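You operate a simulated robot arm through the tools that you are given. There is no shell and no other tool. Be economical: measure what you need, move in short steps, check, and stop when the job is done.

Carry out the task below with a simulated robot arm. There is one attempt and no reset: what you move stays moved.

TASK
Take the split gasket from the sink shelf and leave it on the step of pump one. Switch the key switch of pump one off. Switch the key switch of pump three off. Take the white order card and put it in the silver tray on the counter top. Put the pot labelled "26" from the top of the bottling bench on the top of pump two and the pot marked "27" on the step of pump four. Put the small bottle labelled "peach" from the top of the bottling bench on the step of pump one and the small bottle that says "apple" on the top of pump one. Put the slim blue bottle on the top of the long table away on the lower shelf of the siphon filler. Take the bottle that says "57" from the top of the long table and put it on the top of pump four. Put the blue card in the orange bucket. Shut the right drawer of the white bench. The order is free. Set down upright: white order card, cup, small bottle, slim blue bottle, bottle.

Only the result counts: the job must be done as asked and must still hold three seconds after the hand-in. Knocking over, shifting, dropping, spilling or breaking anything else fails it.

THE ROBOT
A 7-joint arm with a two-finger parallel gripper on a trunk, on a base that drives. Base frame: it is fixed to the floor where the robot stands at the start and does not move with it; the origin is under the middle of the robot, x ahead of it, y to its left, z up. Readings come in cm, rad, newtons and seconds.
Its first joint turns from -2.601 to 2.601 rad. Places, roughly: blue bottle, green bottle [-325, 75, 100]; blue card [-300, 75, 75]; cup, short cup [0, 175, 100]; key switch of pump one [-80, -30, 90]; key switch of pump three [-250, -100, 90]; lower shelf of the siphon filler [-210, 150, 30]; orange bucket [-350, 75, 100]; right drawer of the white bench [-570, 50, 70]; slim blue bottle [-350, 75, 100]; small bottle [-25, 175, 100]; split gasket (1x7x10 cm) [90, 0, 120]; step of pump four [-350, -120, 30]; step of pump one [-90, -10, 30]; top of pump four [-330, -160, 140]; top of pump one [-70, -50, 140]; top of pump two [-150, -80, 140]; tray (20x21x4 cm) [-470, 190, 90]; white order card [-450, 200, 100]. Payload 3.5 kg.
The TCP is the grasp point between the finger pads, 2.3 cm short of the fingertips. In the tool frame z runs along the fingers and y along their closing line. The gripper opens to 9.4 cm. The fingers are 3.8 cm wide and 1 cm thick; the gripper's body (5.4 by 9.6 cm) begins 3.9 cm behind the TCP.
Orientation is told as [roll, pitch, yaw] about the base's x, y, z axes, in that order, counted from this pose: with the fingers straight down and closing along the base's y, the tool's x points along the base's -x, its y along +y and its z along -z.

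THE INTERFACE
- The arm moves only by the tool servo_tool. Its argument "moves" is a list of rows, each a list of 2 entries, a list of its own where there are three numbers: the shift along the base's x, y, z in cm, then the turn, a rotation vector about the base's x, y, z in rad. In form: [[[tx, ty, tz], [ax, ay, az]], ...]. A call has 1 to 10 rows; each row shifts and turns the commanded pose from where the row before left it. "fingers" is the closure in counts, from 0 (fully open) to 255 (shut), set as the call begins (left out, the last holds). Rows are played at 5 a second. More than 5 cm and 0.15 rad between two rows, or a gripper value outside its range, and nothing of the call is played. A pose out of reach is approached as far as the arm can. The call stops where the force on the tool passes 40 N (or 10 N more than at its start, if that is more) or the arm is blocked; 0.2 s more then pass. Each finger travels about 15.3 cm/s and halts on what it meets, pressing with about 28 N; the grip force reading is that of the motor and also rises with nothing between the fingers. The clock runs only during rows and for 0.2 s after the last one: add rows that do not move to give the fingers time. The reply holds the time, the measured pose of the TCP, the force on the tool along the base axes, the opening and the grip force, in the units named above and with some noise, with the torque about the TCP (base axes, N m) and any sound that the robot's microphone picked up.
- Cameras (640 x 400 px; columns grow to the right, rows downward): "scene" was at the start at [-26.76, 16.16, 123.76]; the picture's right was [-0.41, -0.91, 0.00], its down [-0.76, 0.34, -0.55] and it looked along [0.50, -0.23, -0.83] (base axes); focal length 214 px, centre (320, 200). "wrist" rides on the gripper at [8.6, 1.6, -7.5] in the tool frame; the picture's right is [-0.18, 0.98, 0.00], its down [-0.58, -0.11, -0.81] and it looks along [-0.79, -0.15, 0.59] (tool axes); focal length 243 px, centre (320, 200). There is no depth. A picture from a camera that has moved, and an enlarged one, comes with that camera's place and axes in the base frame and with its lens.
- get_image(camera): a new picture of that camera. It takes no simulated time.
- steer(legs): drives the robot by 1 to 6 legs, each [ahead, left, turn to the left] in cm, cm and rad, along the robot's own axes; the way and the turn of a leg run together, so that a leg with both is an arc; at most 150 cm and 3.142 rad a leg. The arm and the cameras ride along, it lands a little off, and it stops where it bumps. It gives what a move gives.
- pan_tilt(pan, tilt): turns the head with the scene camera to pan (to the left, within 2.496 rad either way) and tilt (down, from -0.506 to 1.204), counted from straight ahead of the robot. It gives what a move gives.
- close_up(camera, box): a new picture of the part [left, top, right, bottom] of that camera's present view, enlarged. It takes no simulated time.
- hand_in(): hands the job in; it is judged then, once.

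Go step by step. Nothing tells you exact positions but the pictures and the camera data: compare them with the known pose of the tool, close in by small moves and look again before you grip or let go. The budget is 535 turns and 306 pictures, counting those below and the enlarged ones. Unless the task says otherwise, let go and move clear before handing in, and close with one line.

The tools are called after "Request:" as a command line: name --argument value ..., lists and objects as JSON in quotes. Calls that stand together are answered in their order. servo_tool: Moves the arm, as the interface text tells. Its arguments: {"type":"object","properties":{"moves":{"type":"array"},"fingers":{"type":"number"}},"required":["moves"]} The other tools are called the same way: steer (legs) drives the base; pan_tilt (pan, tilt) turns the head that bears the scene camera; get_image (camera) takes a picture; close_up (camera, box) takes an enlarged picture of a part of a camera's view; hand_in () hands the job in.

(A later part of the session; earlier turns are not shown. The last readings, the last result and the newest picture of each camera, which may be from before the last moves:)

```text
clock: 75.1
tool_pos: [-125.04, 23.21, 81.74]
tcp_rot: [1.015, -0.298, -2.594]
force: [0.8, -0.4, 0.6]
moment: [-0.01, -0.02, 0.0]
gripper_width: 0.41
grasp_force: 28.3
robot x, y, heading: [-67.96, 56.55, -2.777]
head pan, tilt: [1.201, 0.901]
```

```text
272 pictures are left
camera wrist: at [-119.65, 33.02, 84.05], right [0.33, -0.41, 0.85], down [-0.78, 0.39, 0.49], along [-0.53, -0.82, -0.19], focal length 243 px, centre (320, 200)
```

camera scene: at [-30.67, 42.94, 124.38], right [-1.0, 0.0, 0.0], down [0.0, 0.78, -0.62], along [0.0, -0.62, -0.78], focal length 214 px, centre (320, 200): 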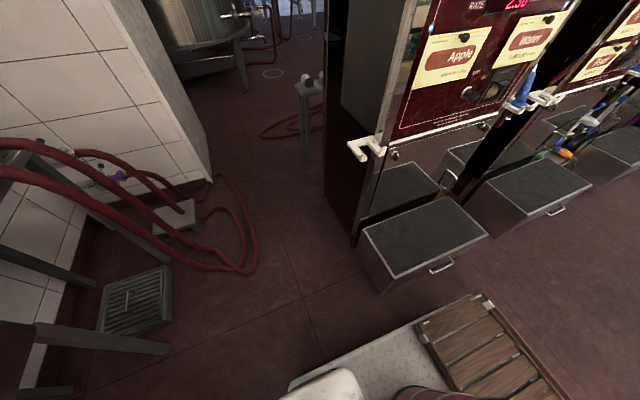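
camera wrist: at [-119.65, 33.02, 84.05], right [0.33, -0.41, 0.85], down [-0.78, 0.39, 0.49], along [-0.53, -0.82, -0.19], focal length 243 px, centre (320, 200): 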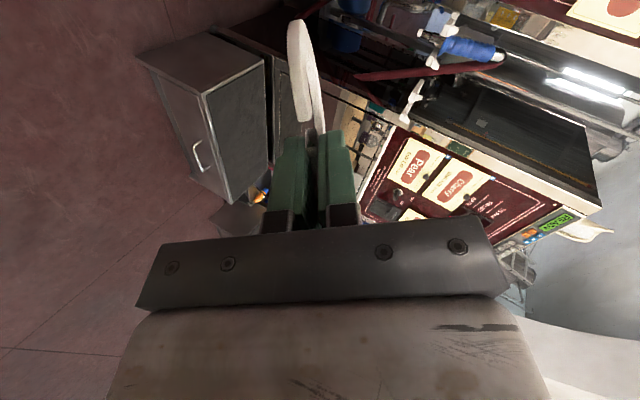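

Row size was over the limit for the first call; the tilt call ran. Correct the yaw and move above the step in ≤5 cm rows.

Request:
servo_tool --moves '[[[3, -3.7, 0], [0.036, -0.094, -0.058]], [[3, -3.7, 0], [0.036, -0.094, -0.058]], [[3, -3.7, 0], [0.036, -0.094, -0.058]], [[3, -3.7, 0], [0, 0, 0]], [[3, -3.7, 0], [0, 0, 0]], [[3, -3.7, 0], [0, 0, 0]], [[3, -3.7, 0], [0, 0, 0]], [[0, 0, -5], [0, 0, 0]], [[0, 0, -5], [0, 0, 0]], [[0, 0, -5], [0, 0, 0]]]'

Request:
get_image --camera "scene"

Request:
get_image --camera "wrist"

```text
clock: 77.3
tool_pos: [-103.92, -2.76, 66.5]
tcp_rot: [1.04, 0.002, -2.773]
force: [-0.2, -0.2, -0.5]
moment: [-0.05, -0.03, 0.0]
gripper_width: 0.41
grasp_force: 28.4
robot x, y, heading: [-68.1, 56.15, -2.778]
head pan, tilt: [1.201, 0.901]
```

```text
271 pictures are left
camera scene: at [-30.67, 42.94, 124.38], right [-1.0, 0.0, 0.0], down [0.0, 0.78, -0.62], along [0.0, -0.62, -0.78], focal length 214 px, centre (320, 200)
```

scene: 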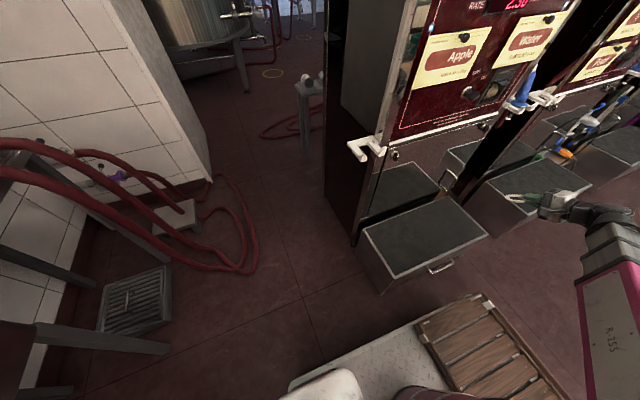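

```text
270 pictures are left
camera wrist: at [-97.8, 5.56, 71.73], right [0.01, -0.53, 0.85], down [-0.81, 0.49, 0.31], along [-0.58, -0.69, -0.43], focal length 243 px, centre (320, 200)
```

wrist: 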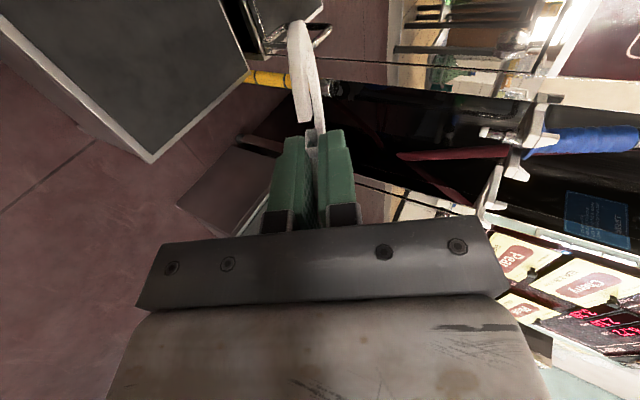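

Now lower toward the step, aiming the ring at about (-95,-14).

Request:
servo_tool --moves '[[[1.5, -3.3, -3], [0, 0, 0]], [[1.5, -3.3, -3], [0, 0, 0]], [[1.5, -3.3, -3], [0, 0, 0]], [[0, 0, -5], [0, 0, 0]], [[0, 0, -5], [0, 0, 0]], [[0, 0, -5], [0, 0, 0]], [[0, 0, -3], [0, 0, 0]]]'

Request:
get_image --camera "scene"

Request:
get_image --camera "wrist"

```text
clock: 78.9
tool_pos: [-99.6, -12.75, 39.64]
tcp_rot: [1.042, 0.004, -2.77]
force: [-0.3, -0.5, -0.2]
moment: [0.0, 0.0, 0.01]
gripper_width: 0.42
grasp_force: 27.8
robot x, y, heading: [-68.14, 56.24, -2.777]
head pan, tilt: [1.201, 0.901]
```

```text
269 pictures are left
camera scene: at [-30.67, 42.94, 124.38], right [-1.0, 0.0, 0.0], down [0.0, 0.78, -0.62], along [0.0, -0.62, -0.78], focal length 214 px, centre (320, 200)
```

scene: 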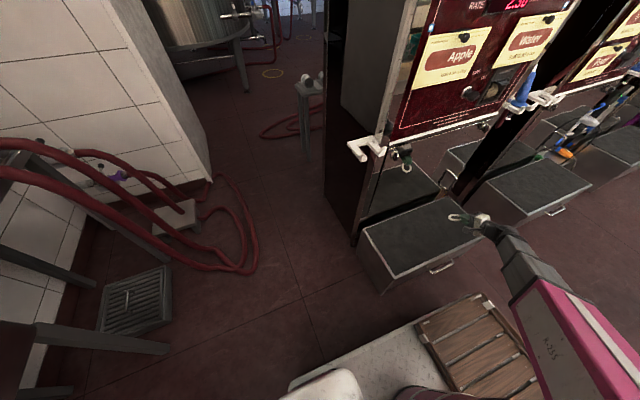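

```text
268 pictures are left
camera wrist: at [-93.41, -4.33, 44.66], right [0.01, -0.53, 0.85], down [-0.81, 0.49, 0.31], along [-0.58, -0.69, -0.43], focal length 243 px, centre (320, 200)
```

wrist: 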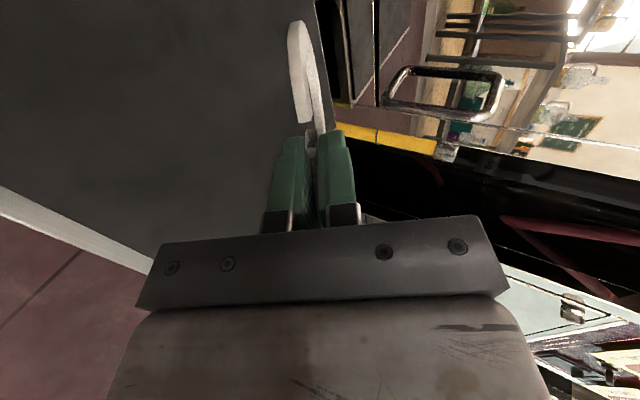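

Ring hangs above the step. Lower gently until contact.

Request:
servo_tool --moves '[[[0, 0, -1.5], [0, 0, 0]], [[0, 0, -1.5], [0, 0, 0]], [[0, 0, -1], [0, 0, 0]], [[0, 0, -0.7], [0, 0, 0]]]'

Request:
close_up --camera "scene" --box '[360, 170, 520, 270]'

```text
clock: 79.9
tool_pos: [-99.6, -12.66, 35.06]
tcp_rot: [1.042, 0.001, -2.771]
force: [0.5, 0.7, -0.1]
moment: [0.02, -0.01, 0.01]
gripper_width: 0.41
grasp_force: 27.7
robot x, y, heading: [-67.98, 56.63, -2.777]
head pan, tilt: [1.201, 0.901]
```

```text
4.00 times, centred on (440, 220) of scene
camera zoom: at [-30.67, 42.94, 124.38], right [-1.0, 0.01, 0.0], down [0.0, 0.78, -0.62], along [0.0, -0.62, -0.78], focal length 858 px, centre (-160, 120)
```

zoom: 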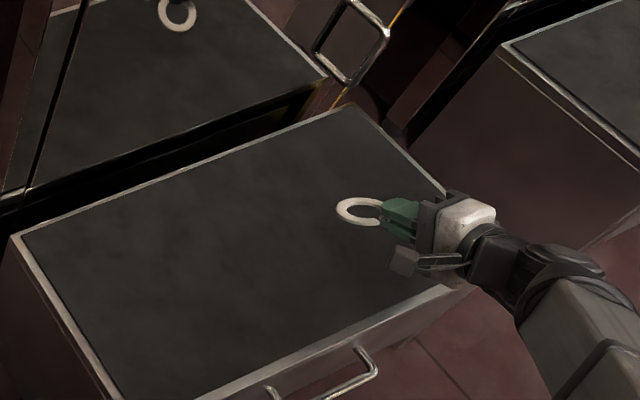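

Ring clearly inside the step edges; keep lowering to contact.

Request:
servo_tool --moves '[[[0, 0, -0.5], [0, 0, 0]], [[0, 0, -0.5], [0, 0, 0]], [[0, 0, -0.5], [0, 0, 0]]]'

```text
clock: 80.7
tool_pos: [-99.49, -12.58, 33.41]
tcp_rot: [1.04, 0.006, -2.772]
force: [0.0, -0.4, 0.0]
moment: [0.01, -0.03, -0.01]
gripper_width: 0.39
grasp_force: 28.5
robot x, y, heading: [-68.2, 56.55, -2.777]
head pan, tilt: [1.201, 0.901]
```

Request:
servo_tool --moves '[[[0, 0, -0.5], [0, 0, 0]], [[0, 0, -0.5], [0, 0, 0]], [[0, 0, -0.5], [0, 0, 0]]]'

Request:
get_image --camera "wrist"

```text
clock: 81.5
tool_pos: [-99.47, -12.6, 31.89]
tcp_rot: [1.043, 0.004, -2.772]
force: [0.2, 1.0, -0.8]
moment: [-0.06, -0.04, 0.01]
gripper_width: 0.43
grasp_force: 27.8
robot x, y, heading: [-67.46, 56.39, -2.772]
head pan, tilt: [1.201, 0.901]
```

```text
266 pictures are left
camera wrist: at [-93.56, -4.24, 36.98], right [0.01, -0.53, 0.85], down [-0.81, 0.49, 0.31], along [-0.58, -0.69, -0.43], focal length 243 px, centre (320, 200)
```

wrist: 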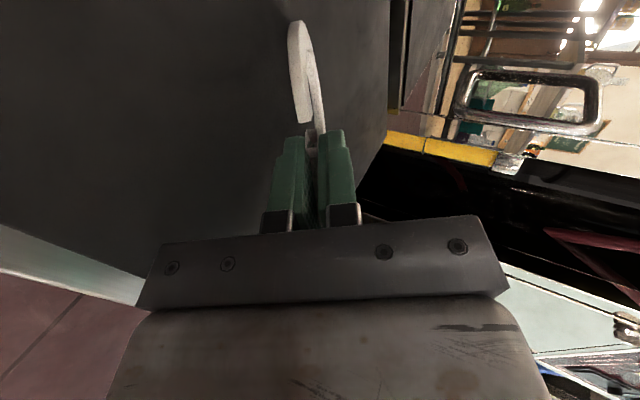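

Request:
servo_tool --moves '[[[0, 0, -0.5], [0, 0, 0]], [[0, 0, -0.5], [0, 0, 0]], [[0, 0, -0.5], [0, 0, 0]], [[0, 0, -0.5], [0, 0, 0]]]'

```text
clock: 82.3
tool_pos: [-99.66, -12.57, 31.11]
tcp_rot: [1.051, 0.01, -2.776]
force: [0.9, -3.7, 16.9]
moment: [-0.86, -0.69, -0.11]
gripper_width: 0.52
grasp_force: 28.0
robot x, y, heading: [-67.98, 56.79, -2.775]
head pan, tilt: [1.201, 0.901]
stopped in row 3: the force on the tool passed its limit at 43 N (the readings are from after the stop); the commanded pose is now the measured one
```

Contact. Raise slightly and open only a bit so the gasket slides down.

Request:
servo_tool --moves '[[[0, 0, 0.5], [0, 0, 0]], [[0, 0, 0], [0, 0, 0]]]'

Request:
servo_tool --moves '[[[0, 0, 0], [0, 0, 0]], [[0, 0, 0], [0, 0, 0]], [[0, 0, 0], [0, 0, 0]]]' --fingers 210

Request:
get_image --camera "wrist"

Request:
close_up --camera "scene" --box '[360, 170, 520, 270]'

```text
clock: 82.9
tool_pos: [-99.62, -12.45, 31.39]
tcp_rot: [1.046, 0.005, -2.773]
force: [0.3, 0.0, -0.4]
moment: [0.02, -0.02, -0.05]
gripper_width: 0.4
grasp_force: 28.0
robot x, y, heading: [-67.95, 56.73, -2.778]
head pan, tilt: [1.201, 0.901]
```

```text
clock: 83.7
tool_pos: [-99.6, -12.6, 31.49]
tcp_rot: [1.048, 0.006, -2.773]
force: [0.1, 0.1, 0.2]
moment: [-0.04, -0.02, 0.0]
gripper_width: 1.66
grasp_force: 0.0
robot x, y, heading: [-68.04, 56.75, -2.775]
head pan, tilt: [1.201, 0.901]
```

```text
265 pictures are left
camera wrist: at [-93.59, -4.12, 36.5], right [0.0, -0.53, 0.85], down [-0.81, 0.49, 0.31], along [-0.58, -0.69, -0.43], focal length 243 px, centre (320, 200)
```

wrist: 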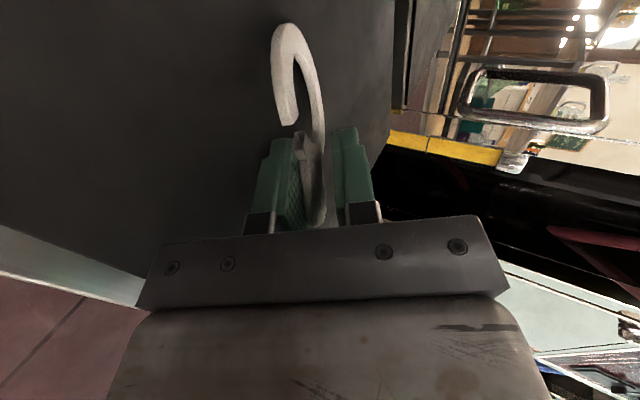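

```text
4.00 times, centred on (440, 220) of scene
camera zoom: at [-30.69, 42.94, 124.38], right [-1.0, 0.01, 0.0], down [0.0, 0.78, -0.62], along [0.0, -0.62, -0.78], focal length 858 px, centre (-160, 120)
```

zoom: 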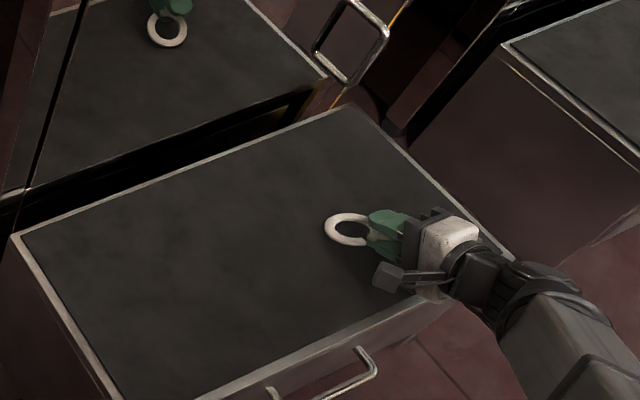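

The tab rests on the lower finger; withdraw along the tool axis.

Request:
servo_tool --moves '[[[-0.6, 1.5, 0.9], [0, 0, 0]], [[-0.6, 1.5, 0.9], [0, 0, 0]], [[-0.6, 1.5, 0.9], [0, 0, 0]], [[-0.6, 1.6, 1.0], [0, 0, 0]], [[-1, 3, 3], [0, 0, 0]], [[-1, 3, 3], [0, 0, 0]]]'

Request:
close_up --camera "scene" --box '[360, 170, 520, 270]'

```text
clock: 85.1
tool_pos: [-103.98, -0.42, 41.11]
tcp_rot: [1.049, 0.007, -2.774]
force: [0.1, 0.2, 0.0]
moment: [-0.03, 0.02, 0.01]
gripper_width: 1.66
grasp_force: 0.0
robot x, y, heading: [-68.17, 56.62, -2.78]
head pan, tilt: [1.201, 0.901]
```

```text
4.00 times, centred on (440, 220) of scene
camera zoom: at [-30.68, 42.95, 124.38], right [-1.0, 0.01, 0.0], down [0.0, 0.78, -0.62], along [0.0, -0.62, -0.78], focal length 858 px, centre (-160, 120)
```

zoom: 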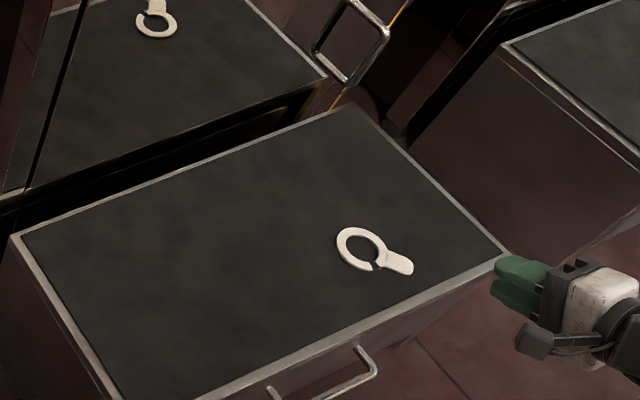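

Gasket is flat on the step. Next: find pump one's key switch.

Request:
servo_tool --moves '[[[-2, 3, 3], [0, 0, 0]], [[-2, 3, 3], [0, 0, 0]], [[-2, 2, 4], [0, 0, 0]], [[0, 0, 5], [0, 0, 0]], [[0, 0, 5], [0, 0, 0]]]'

Request:
close_up --camera "scene" --box '[400, 0, 580, 112]'

```text
clock: 86.3
tool_pos: [-109.9, 7.61, 61.36]
tcp_rot: [1.047, 0.007, -2.774]
force: [0.2, -0.6, -0.9]
moment: [0.0, 0.01, -0.04]
gripper_width: 1.65
grasp_force: 0.0
robot x, y, heading: [-67.91, 56.63, -2.776]
head pan, tilt: [1.201, 0.901]
```

```text
3.56 times, centred on (490, 56) of scene
camera zoom: at [-30.69, 42.94, 124.38], right [-1.0, 0.01, 0.0], down [0.0, 0.78, -0.62], along [0.0, -0.62, -0.78], focal length 763 px, centre (-284, 712)
```

zoom: 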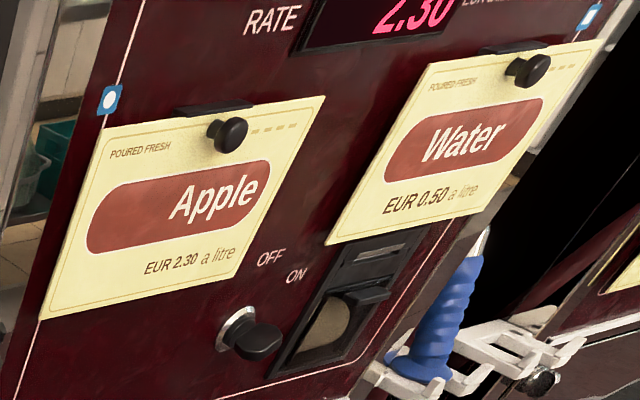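

The key (black bow) is about (-77,-23,93). Moving the tool horizontal in front of it for a closer look.

Request:
servo_tool --moves '[[[0, 0, 4.5], [-0.121, -0.047, 0]], [[0, 0, 4.5], [-0.121, -0.047, 0]], [[0, 0, 4.5], [-0.121, -0.047, 0]], [[2.5, 0, 4], [-0.121, -0.047, 0]], [[2.5, 0, 4], [0, 0, 0]], [[3, -0.5, 3], [0, 0, 0]], [[3, -0.5, 3], [0, 0, 0]], [[3.5, -1, 2], [0, 0, 0]], [[4, -1, 2], [0, 0, 0]], [[4, -1, 0], [0, 0, 0]]]' --fingers 60

Request:
get_image --camera "wrist"

Request:
get_image --camera "scene"

```text
clock: 88.5
tool_pos: [-90.81, 0.07, 92.59]
tcp_rot: [1.567, 0.006, -2.772]
force: [-0.2, 0.0, 0.0]
moment: [0.01, -0.01, 0.0]
gripper_width: 7.19
grasp_force: 0.1
out of reach, approached as far as the arm can: row 8, 9, 10
robot x, y, heading: [-68.49, 56.13, -2.773]
head pan, tilt: [1.201, 0.901]
```

```text
261 pictures are left
camera wrist: at [-85.44, 10.12, 94.17], right [-0.18, -0.07, 0.98], down [-0.83, 0.54, -0.11], along [-0.52, -0.84, -0.16], focal length 243 px, centre (320, 200)
```

wrist: 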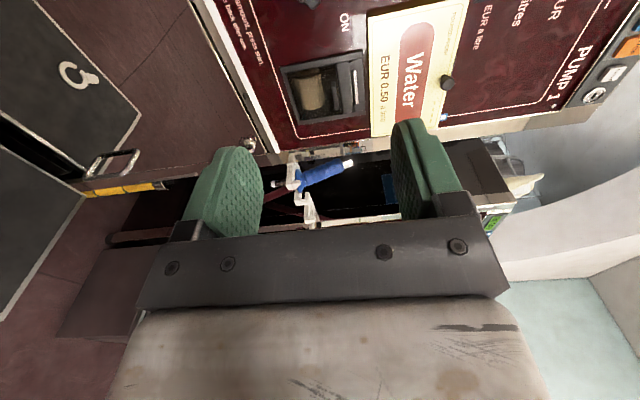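

```text
260 pictures are left
camera scene: at [-30.69, 42.93, 124.38], right [-1.0, 0.01, 0.0], down [0.0, 0.78, -0.62], along [0.0, -0.62, -0.78], focal length 214 px, centre (320, 200)
```

scene: 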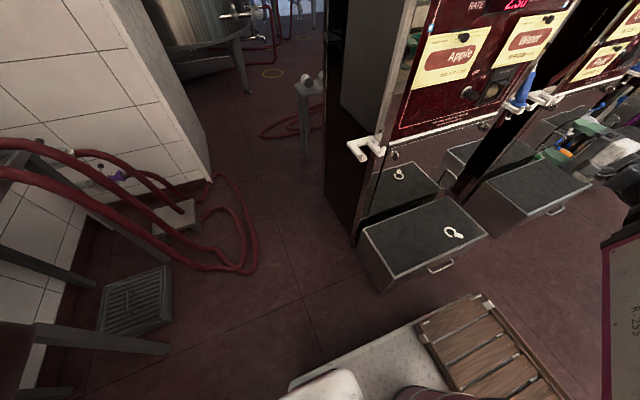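

The arm is cramped; I'll move the base a bit west and away from the pump so the key is straight to my left.

Request:
steer --legs '[[20, -10, 0]]'

Request:
servo_tool --moves '[[[4, 1, 0], [0, 0, 0]], [[4, 1, 0], [0, 0, 0]], [[4, 1, 0], [0, 0, 0]], [[4, 1, 0], [0, 0, 0]], [[4, 1, 0], [0, 0, 0]], [[4, 1, 0], [0, 0, 0]], [[4, 0, 0], [0, 0, 0]]]'

Request:
get_image --camera "wrist"

```text
clock: 90.2
tool_pos: [-113.01, 2.32, 92.58]
tcp_rot: [1.565, 0.007, -2.768]
force: [-0.6, 0.1, 0.3]
moment: [0.01, 0.01, 0.01]
gripper_width: 7.2
grasp_force: 0.0
robot x, y, heading: [-90.3, 58.68, -2.774]
head pan, tilt: [1.201, 0.901]
```

```text
clock: 91.8
tool_pos: [-93.78, -7.82, 92.88]
tcp_rot: [1.565, 0.009, -2.764]
force: [0.6, 0.2, 0.1]
moment: [-0.04, 0.03, -0.01]
gripper_width: 7.19
grasp_force: 0.1
out of reach, approached as far as the arm can: row 1, 2, 3, 4, 5, 6, 7
robot x, y, heading: [-90.21, 58.91, -2.772]
head pan, tilt: [1.201, 0.901]
```

```text
259 pictures are left
camera wrist: at [-88.38, 2.4, 94.46], right [-0.17, -0.08, 0.98], down [-0.84, 0.54, -0.11], along [-0.52, -0.84, -0.16], focal length 243 px, centre (320, 200)
```

wrist: 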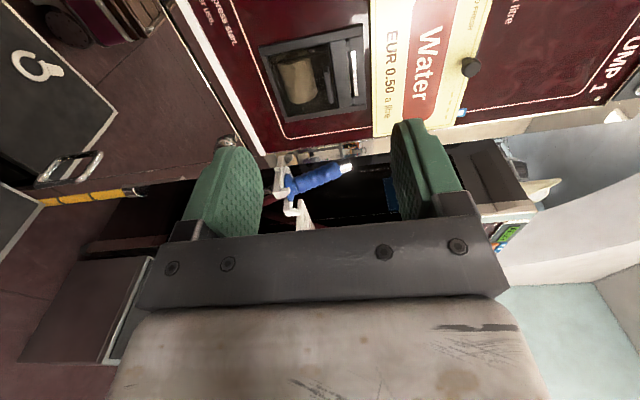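

Request:
servo_tool --moves '[[[3, -3, 0], [0, 0, 0]]]'

```text
clock: 92.2
tool_pos: [-90.56, -11.01, 92.93]
tcp_rot: [1.566, 0.006, -2.766]
force: [-1.1, -0.2, 0.5]
moment: [0.0, 0.01, 0.0]
gripper_width: 7.21
grasp_force: 0.2
robot x, y, heading: [-90.49, 58.61, -2.778]
head pan, tilt: [1.201, 0.901]
```

Request:
servo_tool --moves '[[[4, -1, 0], [0, 0, 0]], [[4, -1, 0], [0, 0, 0]], [[4, -1, 0], [0, 0, 0]]]'

Request:
get_image --camera "wrist"

Request:
get_image --camera "scene"

```text
clock: 93.0
tool_pos: [-78.71, -13.76, 92.94]
tcp_rot: [1.567, 0.006, -2.765]
force: [-0.2, -0.2, -0.1]
moment: [0.01, -0.02, -0.01]
gripper_width: 7.19
grasp_force: 0.1
robot x, y, heading: [-90.54, 58.67, -2.775]
head pan, tilt: [1.201, 0.901]
```

```text
258 pictures are left
camera wrist: at [-73.47, -3.61, 94.52], right [-0.18, -0.07, 0.98], down [-0.84, 0.54, -0.11], along [-0.52, -0.84, -0.16], focal length 243 px, centre (320, 200)
```

wrist: 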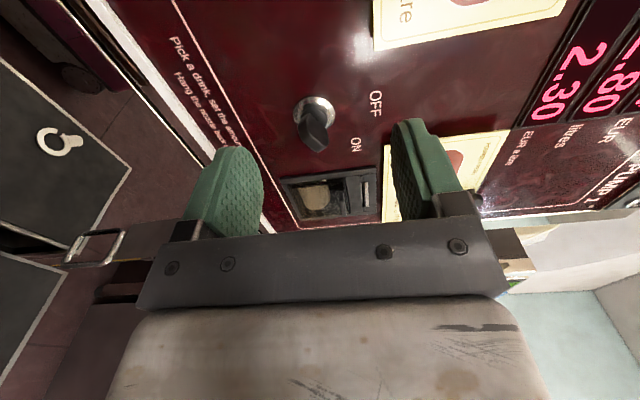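

```text
257 pictures are left
camera scene: at [-53.03, 45.43, 124.38], right [-1.0, 0.0, 0.0], down [0.0, 0.78, -0.62], along [0.0, -0.62, -0.78], focal length 214 px, centre (320, 200)
```

scene: 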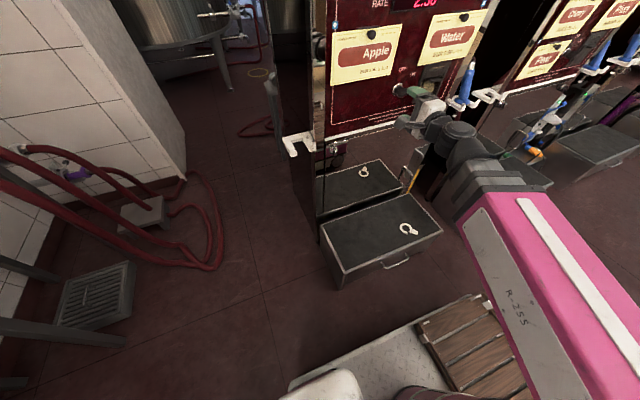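

Key, OFF (straight up) and ON (up-west) labels are visible. Zooming.

Request:
close_up --camera "wrist" --box '[250, 60, 410, 160]'

Request:
close_up --camera "scene" --box '[350, 60, 446, 120]'

```text
4.00 times, centred on (330, 110) of wrist
camera zoom: at [-73.47, -3.61, 94.52], right [-0.18, -0.07, 0.98], down [-0.84, 0.54, -0.11], along [-0.52, -0.84, -0.16], focal length 970 px, centre (280, 560)
```

zoom: 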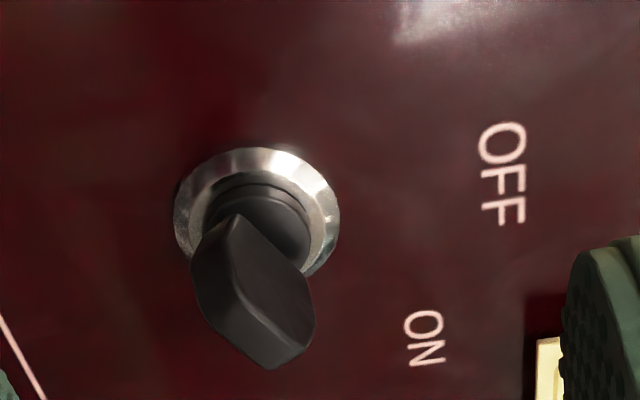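

```text
6.67 times, centred on (398, 90) of scene
camera zoom: at [-53.03, 45.43, 124.38], right [-1.0, 0.0, 0.0], down [0.0, 0.78, -0.62], along [0.0, -0.62, -0.78], focal length 1430 px, centre (-200, 933)
```

zoom: 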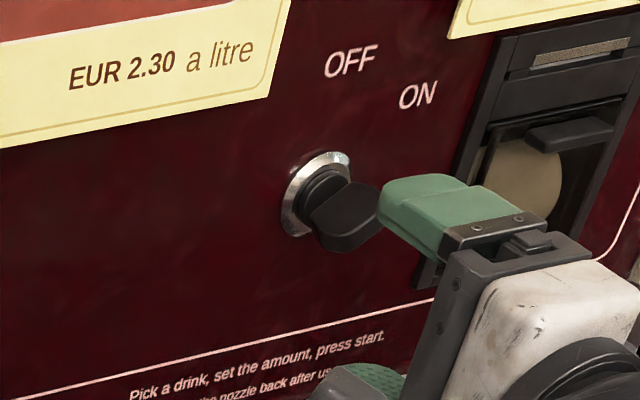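

Key geometry: axis near (-77.8,-24.4,92), OFF straight up, currently 45° toward west. I'll rotate the tool 45° so the pads match the blade and centre on it.

Request:
servo_tool --moves '[[[-0.7, -0.2, -0.3], [-0.0468, 0.1223, 0]], [[-0.7, -0.3, -0.3], [-0.0468, 0.1223, 0]], [[-0.7, -0.3, -0.3], [-0.0468, 0.1223, 0]], [[-0.6, -0.2, -0.3], [-0.0468, 0.1223, 0]], [[0, 0, 0], [-0.0468, 0.1223, 0]], [[0, 0, 0], [-0.0468, 0.1223, 0]]]' --fingers 120

Request:
get_image --camera "wrist"

Request:
close_up --camera "scene" --box '[350, 60, 446, 120]'

```text
clock: 94.4
tool_pos: [-81.31, -14.54, 91.56]
tcp_rot: [1.554, -0.784, -2.76]
force: [0.4, 0.0, 0.0]
moment: [0.02, 0.01, 0.01]
gripper_width: 4.96
grasp_force: 0.2
robot x, y, heading: [-90.26, 58.83, -2.771]
head pan, tilt: [1.201, 0.901]
```

```text
254 pictures are left
camera wrist: at [-77.21, -4.91, 86.67], right [0.53, 0.19, 0.83], down [-0.75, 0.57, 0.34], along [-0.41, -0.8, 0.45], focal length 243 px, centre (320, 200)
```

wrist: 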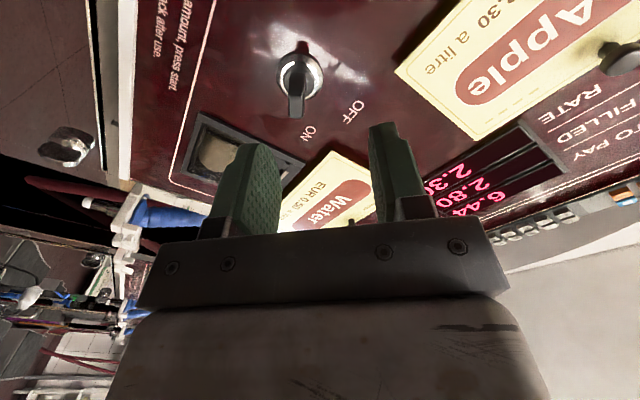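

```text
6.67 times, centred on (398, 90) of scene
camera zoom: at [-53.02, 45.44, 124.38], right [-1.0, 0.0, 0.0], down [0.0, 0.78, -0.62], along [0.0, -0.62, -0.78], focal length 1430 px, centre (-200, 933)
```

zoom: 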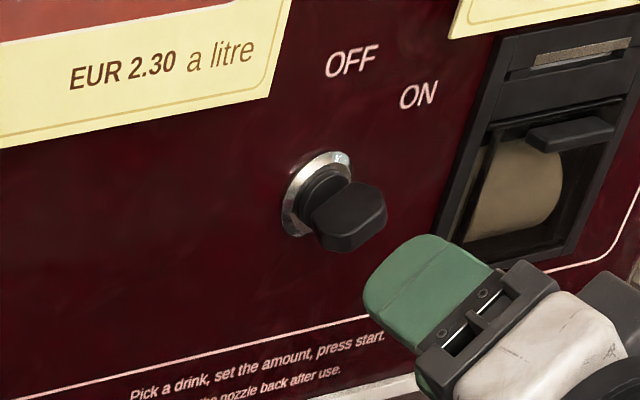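

Blade is edge-on to the pads now; offset about 1.6 cm along the closing line. Correct and approach partway.

Request:
servo_tool --moves '[[[-1.0, -0.4, -1.1], [0, 0, 0]], [[0.7, -1.85, 0], [0, 0, 0]], [[0.7, -1.85, 0], [0, 0, 0]]]'

Request:
get_image --camera "wrist"

Request:
close_up --camera "scene" --box '[350, 60, 446, 120]'

```text
clock: 95.2
tool_pos: [-80.84, -18.82, 90.4]
tcp_rot: [1.556, -0.78, -2.761]
force: [0.1, 0.6, 0.2]
moment: [0.03, 0.01, -0.01]
gripper_width: 5.0
grasp_force: 0.1
robot x, y, heading: [-90.46, 58.54, -2.77]
head pan, tilt: [1.201, 0.901]
```

```text
252 pictures are left
camera wrist: at [-76.7, -9.14, 85.57], right [0.53, 0.19, 0.83], down [-0.75, 0.57, 0.34], along [-0.41, -0.8, 0.44], focal length 243 px, centre (320, 200)
```

wrist: 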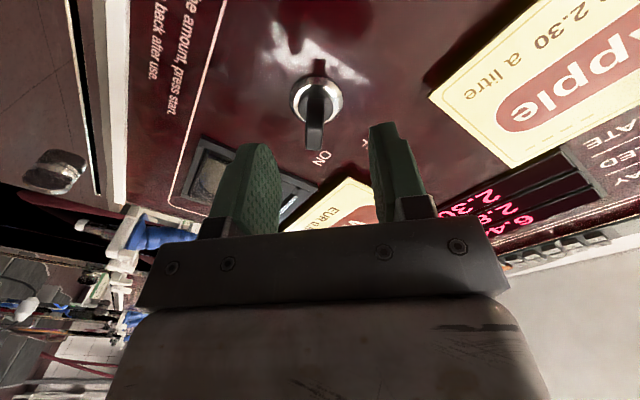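

```text
6.67 times, centred on (398, 90) of scene
camera zoom: at [-53.02, 45.44, 124.38], right [-1.0, 0.0, 0.0], down [0.0, 0.78, -0.62], along [0.0, -0.62, -0.78], focal length 1430 px, centre (-200, 933)
```

zoom: 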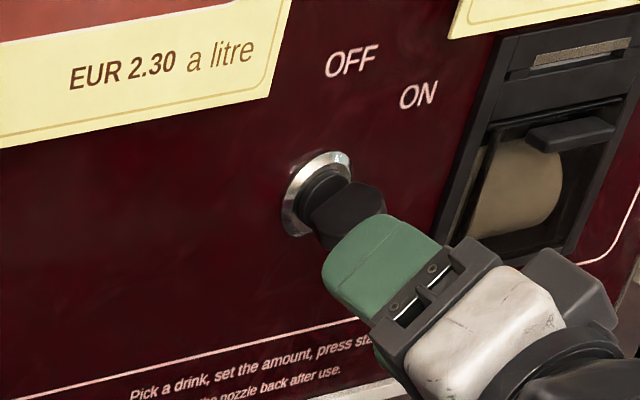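

Fine-correct sideways (about 2 cm along the tool x, 0.8 along closing) and approach.

Request:
servo_tool --moves '[[[-1.8, -0.7, 0.8], [0, 0, 0]], [[0.7, -1.85, 0], [0, 0, 0]]]'

Request:
get_image --camera "wrist"

Request:
close_up --camera "scene" --box '[350, 60, 446, 120]'

```text
clock: 95.8
tool_pos: [-81.89, -21.34, 91.36]
tcp_rot: [1.555, -0.779, -2.76]
force: [-0.1, 0.5, 1.0]
moment: [0.05, 0.0, -0.02]
gripper_width: 4.95
grasp_force: 0.1
robot x, y, heading: [-90.51, 58.91, -2.778]
head pan, tilt: [1.201, 0.901]
```

```text
250 pictures are left
camera wrist: at [-77.75, -11.65, 86.39], right [0.53, 0.19, 0.83], down [-0.75, 0.57, 0.34], along [-0.41, -0.8, 0.44], focal length 243 px, centre (320, 200)
```

wrist: 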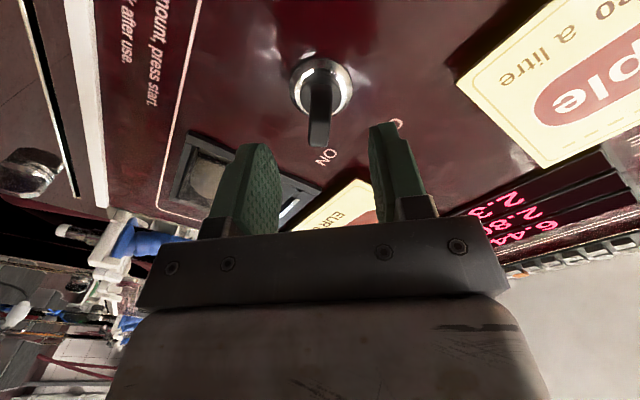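

```text
6.67 times, centred on (398, 90) of scene
camera zoom: at [-53.02, 45.44, 124.38], right [-1.0, 0.0, 0.0], down [0.0, 0.78, -0.62], along [0.0, -0.62, -0.78], focal length 1430 px, centre (-200, 933)
```

zoom: 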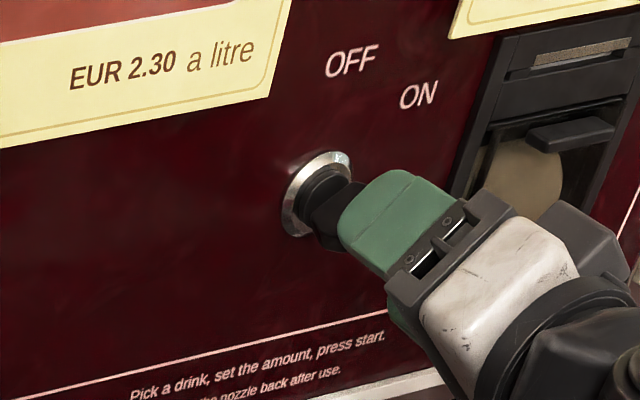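

Aligned; the blade end is ~4.8 cm ahead. Advance 5 cm.

Request:
servo_tool --moves '[[[0.7, -1.85, 0], [0, 0, 0]], [[0.55, -1.4, 0], [0, 0, 0]], [[0.55, -1.4, 0], [0, 0, 0]]]'

Request:
get_image --camera "wrist"

```text
clock: 96.6
tool_pos: [-80.27, -25.93, 91.44]
tcp_rot: [1.555, -0.781, -2.762]
force: [-0.5, 0.1, 0.0]
moment: [-0.01, 0.01, -0.01]
gripper_width: 4.97
grasp_force: 0.1
robot x, y, heading: [-90.7, 58.46, -2.777]
head pan, tilt: [1.201, 0.901]
```

```text
248 pictures are left
camera wrist: at [-76.14, -16.27, 86.47], right [0.53, 0.19, 0.83], down [-0.75, 0.57, 0.34], along [-0.41, -0.8, 0.44], focal length 243 px, centre (320, 200)
```

wrist: 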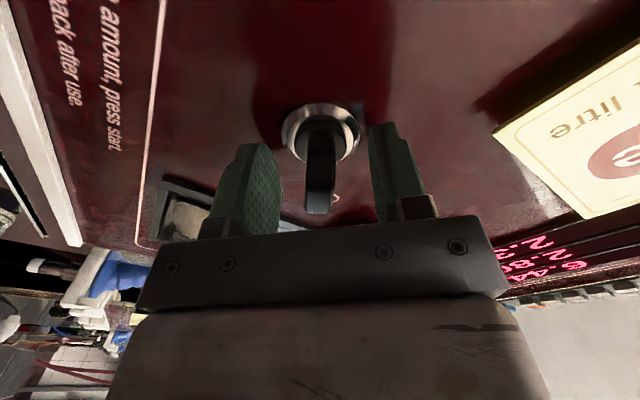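

Blade sits between the pads. Close, and then rotate 45° counter-clockwise (viewed from front).

Request:
servo_tool --moves '[[[0, 0, 0], [0, 0, 0]], [[0, 0, 0], [0, 0, 0]], [[0, 0, 0], [0, 0, 0]], [[0, 0, 0], [0, 0, 0]]]' --fingers 255

Request:
close_up --camera "wrist" --box '[160, 80, 480, 280]'

```text
clock: 97.6
tool_pos: [-80.34, -25.83, 91.4]
tcp_rot: [1.555, -0.778, -2.76]
force: [1.6, -3.5, 6.6]
moment: [-1.3, -0.56, 0.47]
gripper_width: 1.27
grasp_force: 45.0
robot x, y, heading: [-90.51, 58.63, -2.776]
head pan, tilt: [1.201, 0.901]
```

```text
2.00 times, centred on (320, 180) of wrist
camera zoom: at [-76.13, -16.24, 86.5], right [0.53, 0.19, 0.83], down [-0.75, 0.57, 0.34], along [-0.41, -0.8, 0.44], focal length 485 px, centre (320, 240)
```

zoom: 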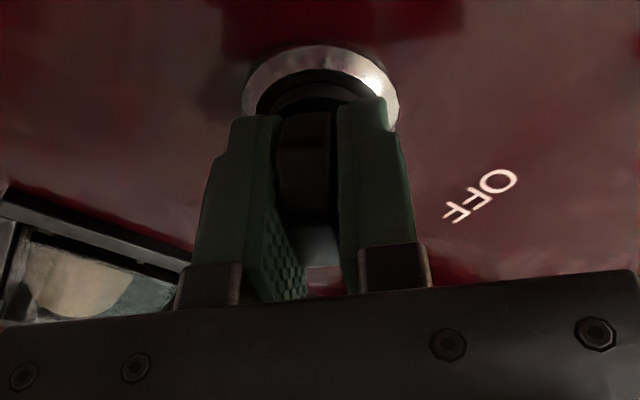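

Request:
servo_tool --moves '[[[0, 0, 0], [-0.0468, 0.1223, 0]], [[0, 0, 0], [-0.0468, 0.1223, 0]], [[0, 0, 0], [-0.0468, 0.1223, 0]], [[0, 0, 0], [-0.0468, 0.1223, 0]], [[0, 0, 0], [-0.0468, 0.1223, 0]], [[0, 0, 0], [-0.0468, 0.1223, 0]]]'

Request:
close_up --camera "scene" --box '[350, 60, 446, 120]'

```text
clock: 98.6
tool_pos: [-80.06, -25.75, 91.55]
tcp_rot: [1.539, -1.275, -2.743]
force: [-2.4, 4.3, 5.8]
moment: [-0.58, -0.21, 1.25]
gripper_width: 1.29
grasp_force: 44.5
robot x, y, heading: [-90.55, 58.72, -2.778]
head pan, tilt: [1.201, 0.901]
stopped in row 5: the force on the tool passed its limit at 41 N (the readings are from after the stop); the commanded pose is now the measured one
```

```text
6.67 times, centred on (398, 90) of scene
camera zoom: at [-53.02, 45.47, 124.38], right [-1.0, 0.0, 0.0], down [0.0, 0.78, -0.62], along [0.0, -0.62, -0.78], focal length 1430 px, centre (-200, 933)
```

zoom: 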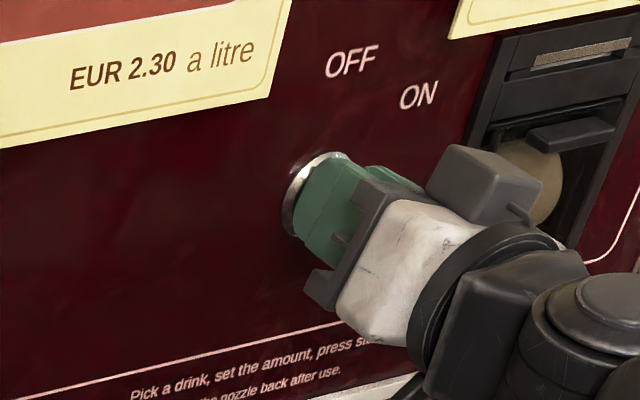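

Turned ~28° so far with side force from slight misalignment; continue gently.

Request:
servo_tool --moves '[[[0, 0.1, 0.2], [-0.025, 0.065, 0]], [[0, 0, 0.1], [-0.025, 0.065, 0]], [[0, 0, 0], [-0.025, 0.065, 0]], [[0, 0, 0], [-0.025, 0.065, 0]]]'

```text
clock: 99.6
tool_pos: [-79.96, -25.71, 91.59]
tcp_rot: [1.233, -1.53, -2.436]
force: [-1.8, -4.7, -9.6]
moment: [-0.28, -0.1, 1.28]
gripper_width: 1.32
grasp_force: 44.7
robot x, y, heading: [-90.41, 58.83, -2.774]
head pan, tilt: [1.201, 0.901]
stopped in row 4: the force on the tool passed its limit at 41 N (the readings are from after the stop); the commanded pose is now the measured one
```

Rotation is now about 43° past start; release, back off, and look.

Request:
servo_tool --moves '[[[0, 0, 0], [0, 0, 0]], [[0, 0, 0], [0, 0, 0]], [[-0.9, 2.35, 0], [0, 0, 0]], [[-0.9, 2.35, 0], [0, 0, 0]], [[-0.9, 2.35, 0], [0, 0, 0]]]' --fingers 120

Request:
get_image --camera "wrist"

Request:
close_up --camera "scene" --box '[350, 60, 446, 120]'

```text
clock: 100.8
tool_pos: [-82.66, -18.54, 91.59]
tcp_rot: [1.268, -1.531, -2.472]
force: [0.6, 0.4, 1.1]
moment: [-0.01, -0.01, -0.03]
gripper_width: 4.98
grasp_force: 0.1
robot x, y, heading: [-90.29, 59.0, -2.772]
head pan, tilt: [1.201, 0.901]
```

```text
245 pictures are left
camera wrist: at [-83.48, -10.83, 82.99], right [0.91, 0.35, 0.22], down [-0.41, 0.7, 0.59], along [0.05, -0.62, 0.78], focal length 243 px, centre (320, 200)
```

wrist: 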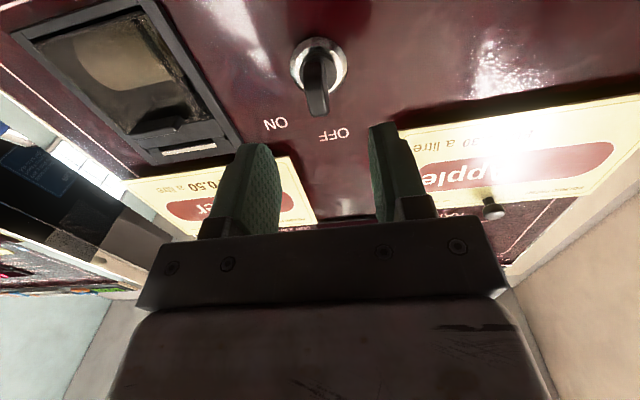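

```text
6.67 times, centred on (398, 90) of scene
camera zoom: at [-53.01, 45.45, 124.38], right [-1.0, 0.0, 0.0], down [0.0, 0.78, -0.62], along [0.0, -0.62, -0.78], focal length 1430 px, centre (-200, 933)
```

zoom: 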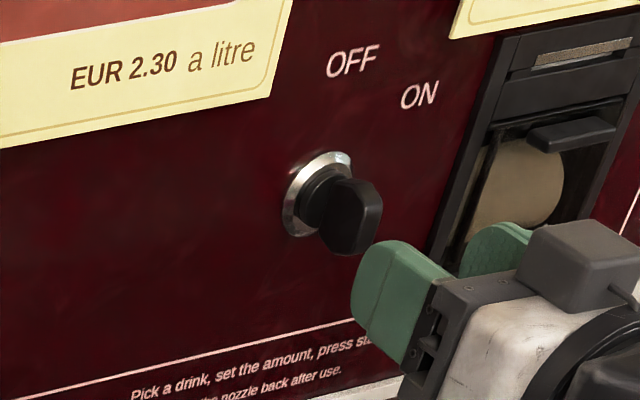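

Key one is vertical at OFF. Now to pump three (about 184 cm further along): move the base away a little, then drive forward, watching the arm's clearance.

Request:
steer --legs '[[0, -16, 0]]'

Request:
pan_tilt --pan 0.3 --tilt 0.6

Request:
get_image --camera "scene"

```text
clock: 102.2
tool_pos: [-88.28, -3.75, 91.52]
tcp_rot: [1.265, -1.532, -2.468]
force: [0.1, -0.9, 0.0]
moment: [-0.02, -0.03, 0.03]
gripper_width: 4.99
grasp_force: 0.0
robot x, y, heading: [-96.21, 73.63, -2.773]
head pan, tilt: [1.201, 0.901]
```

```text
clock: 103.4
tool_pos: [-88.23, -3.74, 91.56]
tcp_rot: [1.264, -1.531, -2.469]
force: [0.3, 0.2, -0.1]
moment: [0.03, 0.0, -0.01]
gripper_width: 4.97
grasp_force: 0.1
robot x, y, heading: [-96.42, 73.47, -2.775]
head pan, tilt: [0.3, 0.6]
```

```text
243 pictures are left
camera scene: at [-65.68, 62.44, 126.85], right [-0.62, 0.78, 0.0], down [0.44, 0.35, -0.82], along [-0.65, -0.51, -0.57], focal length 214 px, centre (320, 200)
```

scene: 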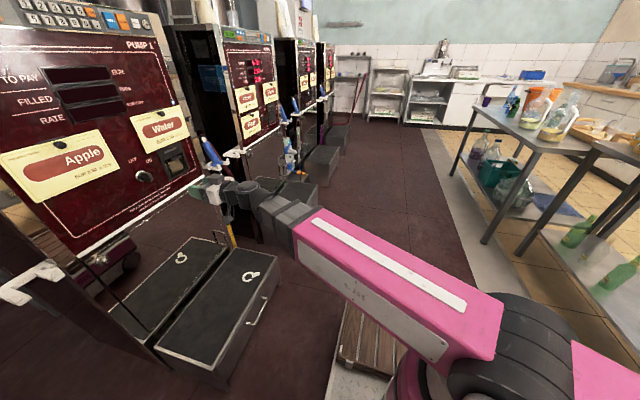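

Pump one's display went dark, good. Raise the hand above nozzle height and drive along.

Request:
servo_tool --moves '[[[0, 0, 4.5], [0, 0, 0]], [[0, 0, 4.5], [0, 0, 0]], [[0, 0, 4.5], [0, 0, 0]], [[0, 0, 4.5], [0, 0, 0]], [[0, 0, 4.5], [0, 0, 0]]]'

Request:
steer --legs '[[0, -6, 0], [90, 0, 0]]'

Request:
get_image --camera "scene"

```text
clock: 104.6
tool_pos: [-88.02, -3.66, 114.13]
tcp_rot: [1.257, -1.53, -2.461]
force: [-0.2, 0.0, -0.5]
moment: [0.0, -0.03, 0.01]
gripper_width: 4.96
grasp_force: 0.0
robot x, y, heading: [-96.21, 73.67, -2.772]
head pan, tilt: [0.3, 0.6]
```

```text
clock: 110.0
tool_pos: [-173.18, -31.26, 114.04]
tcp_rot: [1.263, -1.531, -2.453]
force: [-0.6, -0.7, -0.1]
moment: [-0.01, -0.01, -0.01]
gripper_width: 4.96
grasp_force: 0.0
robot x, y, heading: [-182.47, 45.8, -2.757]
head pan, tilt: [0.3, 0.6]
```

```text
242 pictures are left
camera scene: at [-151.69, 35.13, 126.86], right [-0.63, 0.77, 0.0], down [0.44, 0.36, -0.83], along [-0.64, -0.52, -0.56], focal length 214 px, centre (320, 200)
```

scene: 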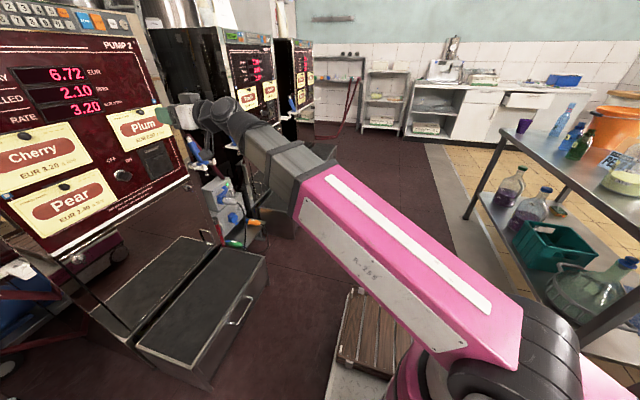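

Request:
steer --legs '[[92, 0, 0]]'

Request:
pan_tilt --pan 1.1 --tilt 0.7

Request:
get_image --camera "scene"

Request:
get_image --camera "wrist"

```text
clock: 114.7
tool_pos: [-255.5, -65.07, 114.1]
tcp_rot: [1.265, -1.53, -2.449]
force: [-0.3, 0.0, 0.4]
moment: [0.0, -0.02, -0.01]
gripper_width: 4.98
grasp_force: 0.0
robot x, y, heading: [-265.64, 11.89, -2.753]
head pan, tilt: [0.3, 0.6]
```

```text
clock: 115.8
tool_pos: [-255.47, -65.05, 114.1]
tcp_rot: [1.266, -1.531, -2.448]
force: [-0.6, -0.7, -0.5]
moment: [0.05, 0.02, 0.0]
gripper_width: 4.97
grasp_force: 0.0
robot x, y, heading: [-265.44, 11.7, -2.754]
head pan, tilt: [1.1, 0.7]
```

```text
241 pictures are left
camera scene: at [-228.38, -1.32, 125.99], right [-1.0, 0.08, 0.0], down [0.05, 0.64, -0.77], along [-0.06, -0.76, -0.64], focal length 214 px, centre (320, 200)
```

scene: 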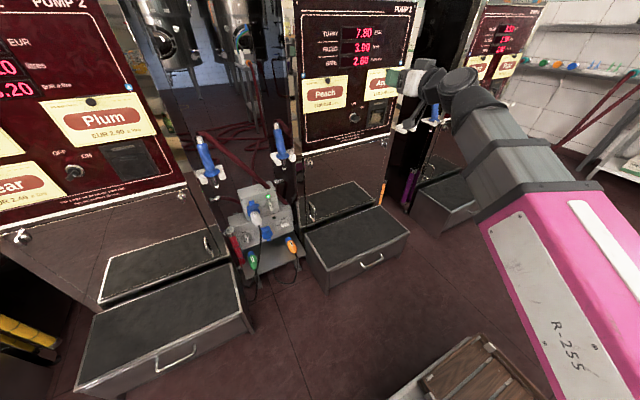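

```text
240 pictures are left
camera wrist: at [-256.55, -57.29, 105.45], right [0.9, 0.37, 0.22], down [-0.42, 0.69, 0.59], along [0.06, -0.62, 0.78], focal length 243 px, centre (320, 200)
```

wrist: 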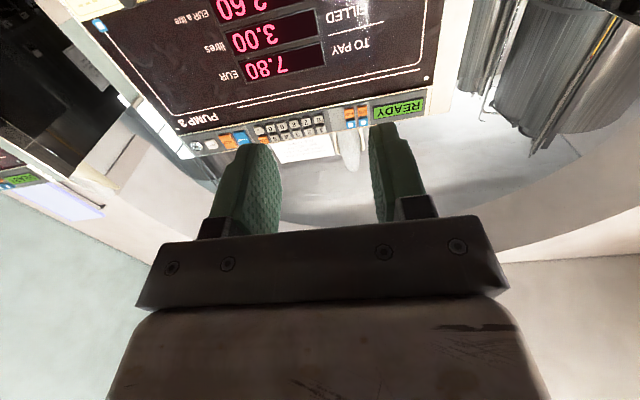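

Pump three is the Peach/Ap… one. Zoom on its key.

Request:
close_up --camera "scene" --box '[300, 40, 428, 120]'

```text
5.00 times, centred on (364, 80) of scene
camera zoom: at [-228.38, -1.32, 125.99], right [-1.0, 0.08, 0.0], down [0.05, 0.64, -0.77], along [-0.06, -0.76, -0.64], focal length 1072 px, centre (100, 800)
```

zoom: 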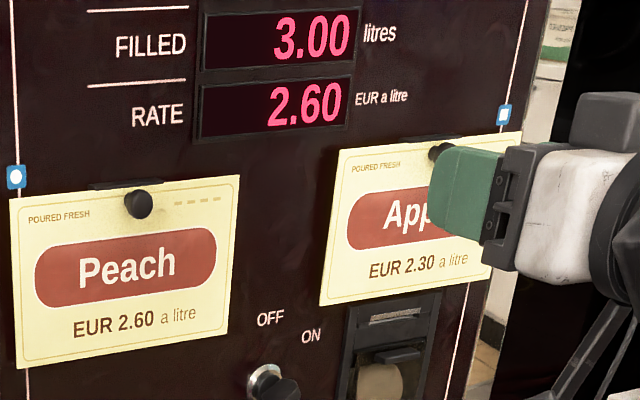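

Key three at about (-252,-103,91.6). Lower and rotate the tool to the 45° grip pose, then bring the base in.

Request:
servo_tool --moves '[[[0, 0, -4.5], [0.0564, -0.139, 0]], [[0, 0, -4.5], [0.0564, -0.139, 0]], [[0, 0, -4.5], [0.0564, -0.139, 0]], [[0, 0, -4.5], [0.0564, -0.139, 0]], [[0, 0, -4.5], [0.0564, -0.139, 0]]]'

Request:
steer --legs '[[8, 20, 0]]'

Request:
get_image --camera "wrist"

Request:
get_image --camera "scene"

```text
clock: 117.0
tool_pos: [-255.48, -65.01, 91.56]
tcp_rot: [1.562, -0.78, -2.74]
force: [-0.3, -0.3, -0.9]
moment: [-0.06, -0.03, 0.02]
gripper_width: 4.97
grasp_force: 0.0
robot x, y, heading: [-265.35, 12.4, -2.752]
head pan, tilt: [1.1, 0.7]
```

```text
clock: 118.7
tool_pos: [-255.08, -87.0, 91.65]
tcp_rot: [1.559, -0.785, -2.737]
force: [-0.3, 0.2, -0.9]
moment: [0.0, -0.01, -0.03]
gripper_width: 4.98
grasp_force: 0.0
robot x, y, heading: [-264.91, -9.97, -2.749]
head pan, tilt: [1.1, 0.7]
```

```text
238 pictures are left
camera wrist: at [-251.24, -77.24, 86.65], right [0.52, 0.21, 0.83], down [-0.76, 0.55, 0.34], along [-0.39, -0.81, 0.45], focal length 243 px, centre (320, 200)
```

wrist: 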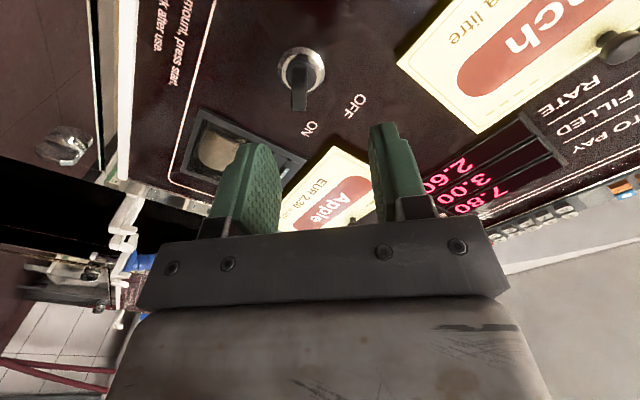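

```text
237 pictures are left
camera scene: at [-228.08, -23.2, 125.99], right [-1.0, 0.08, 0.0], down [0.05, 0.64, -0.76], along [-0.06, -0.76, -0.64], focal length 214 px, centre (320, 200)
```

scene: 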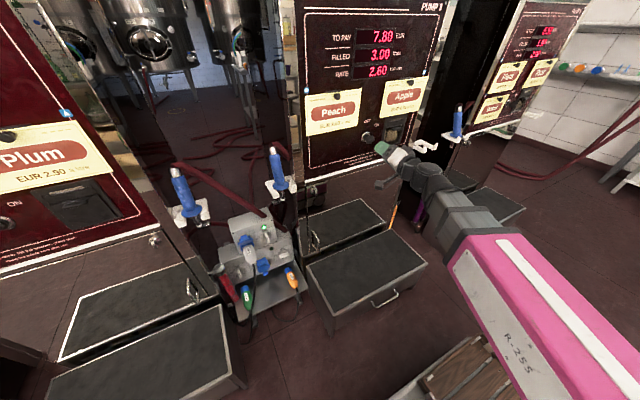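

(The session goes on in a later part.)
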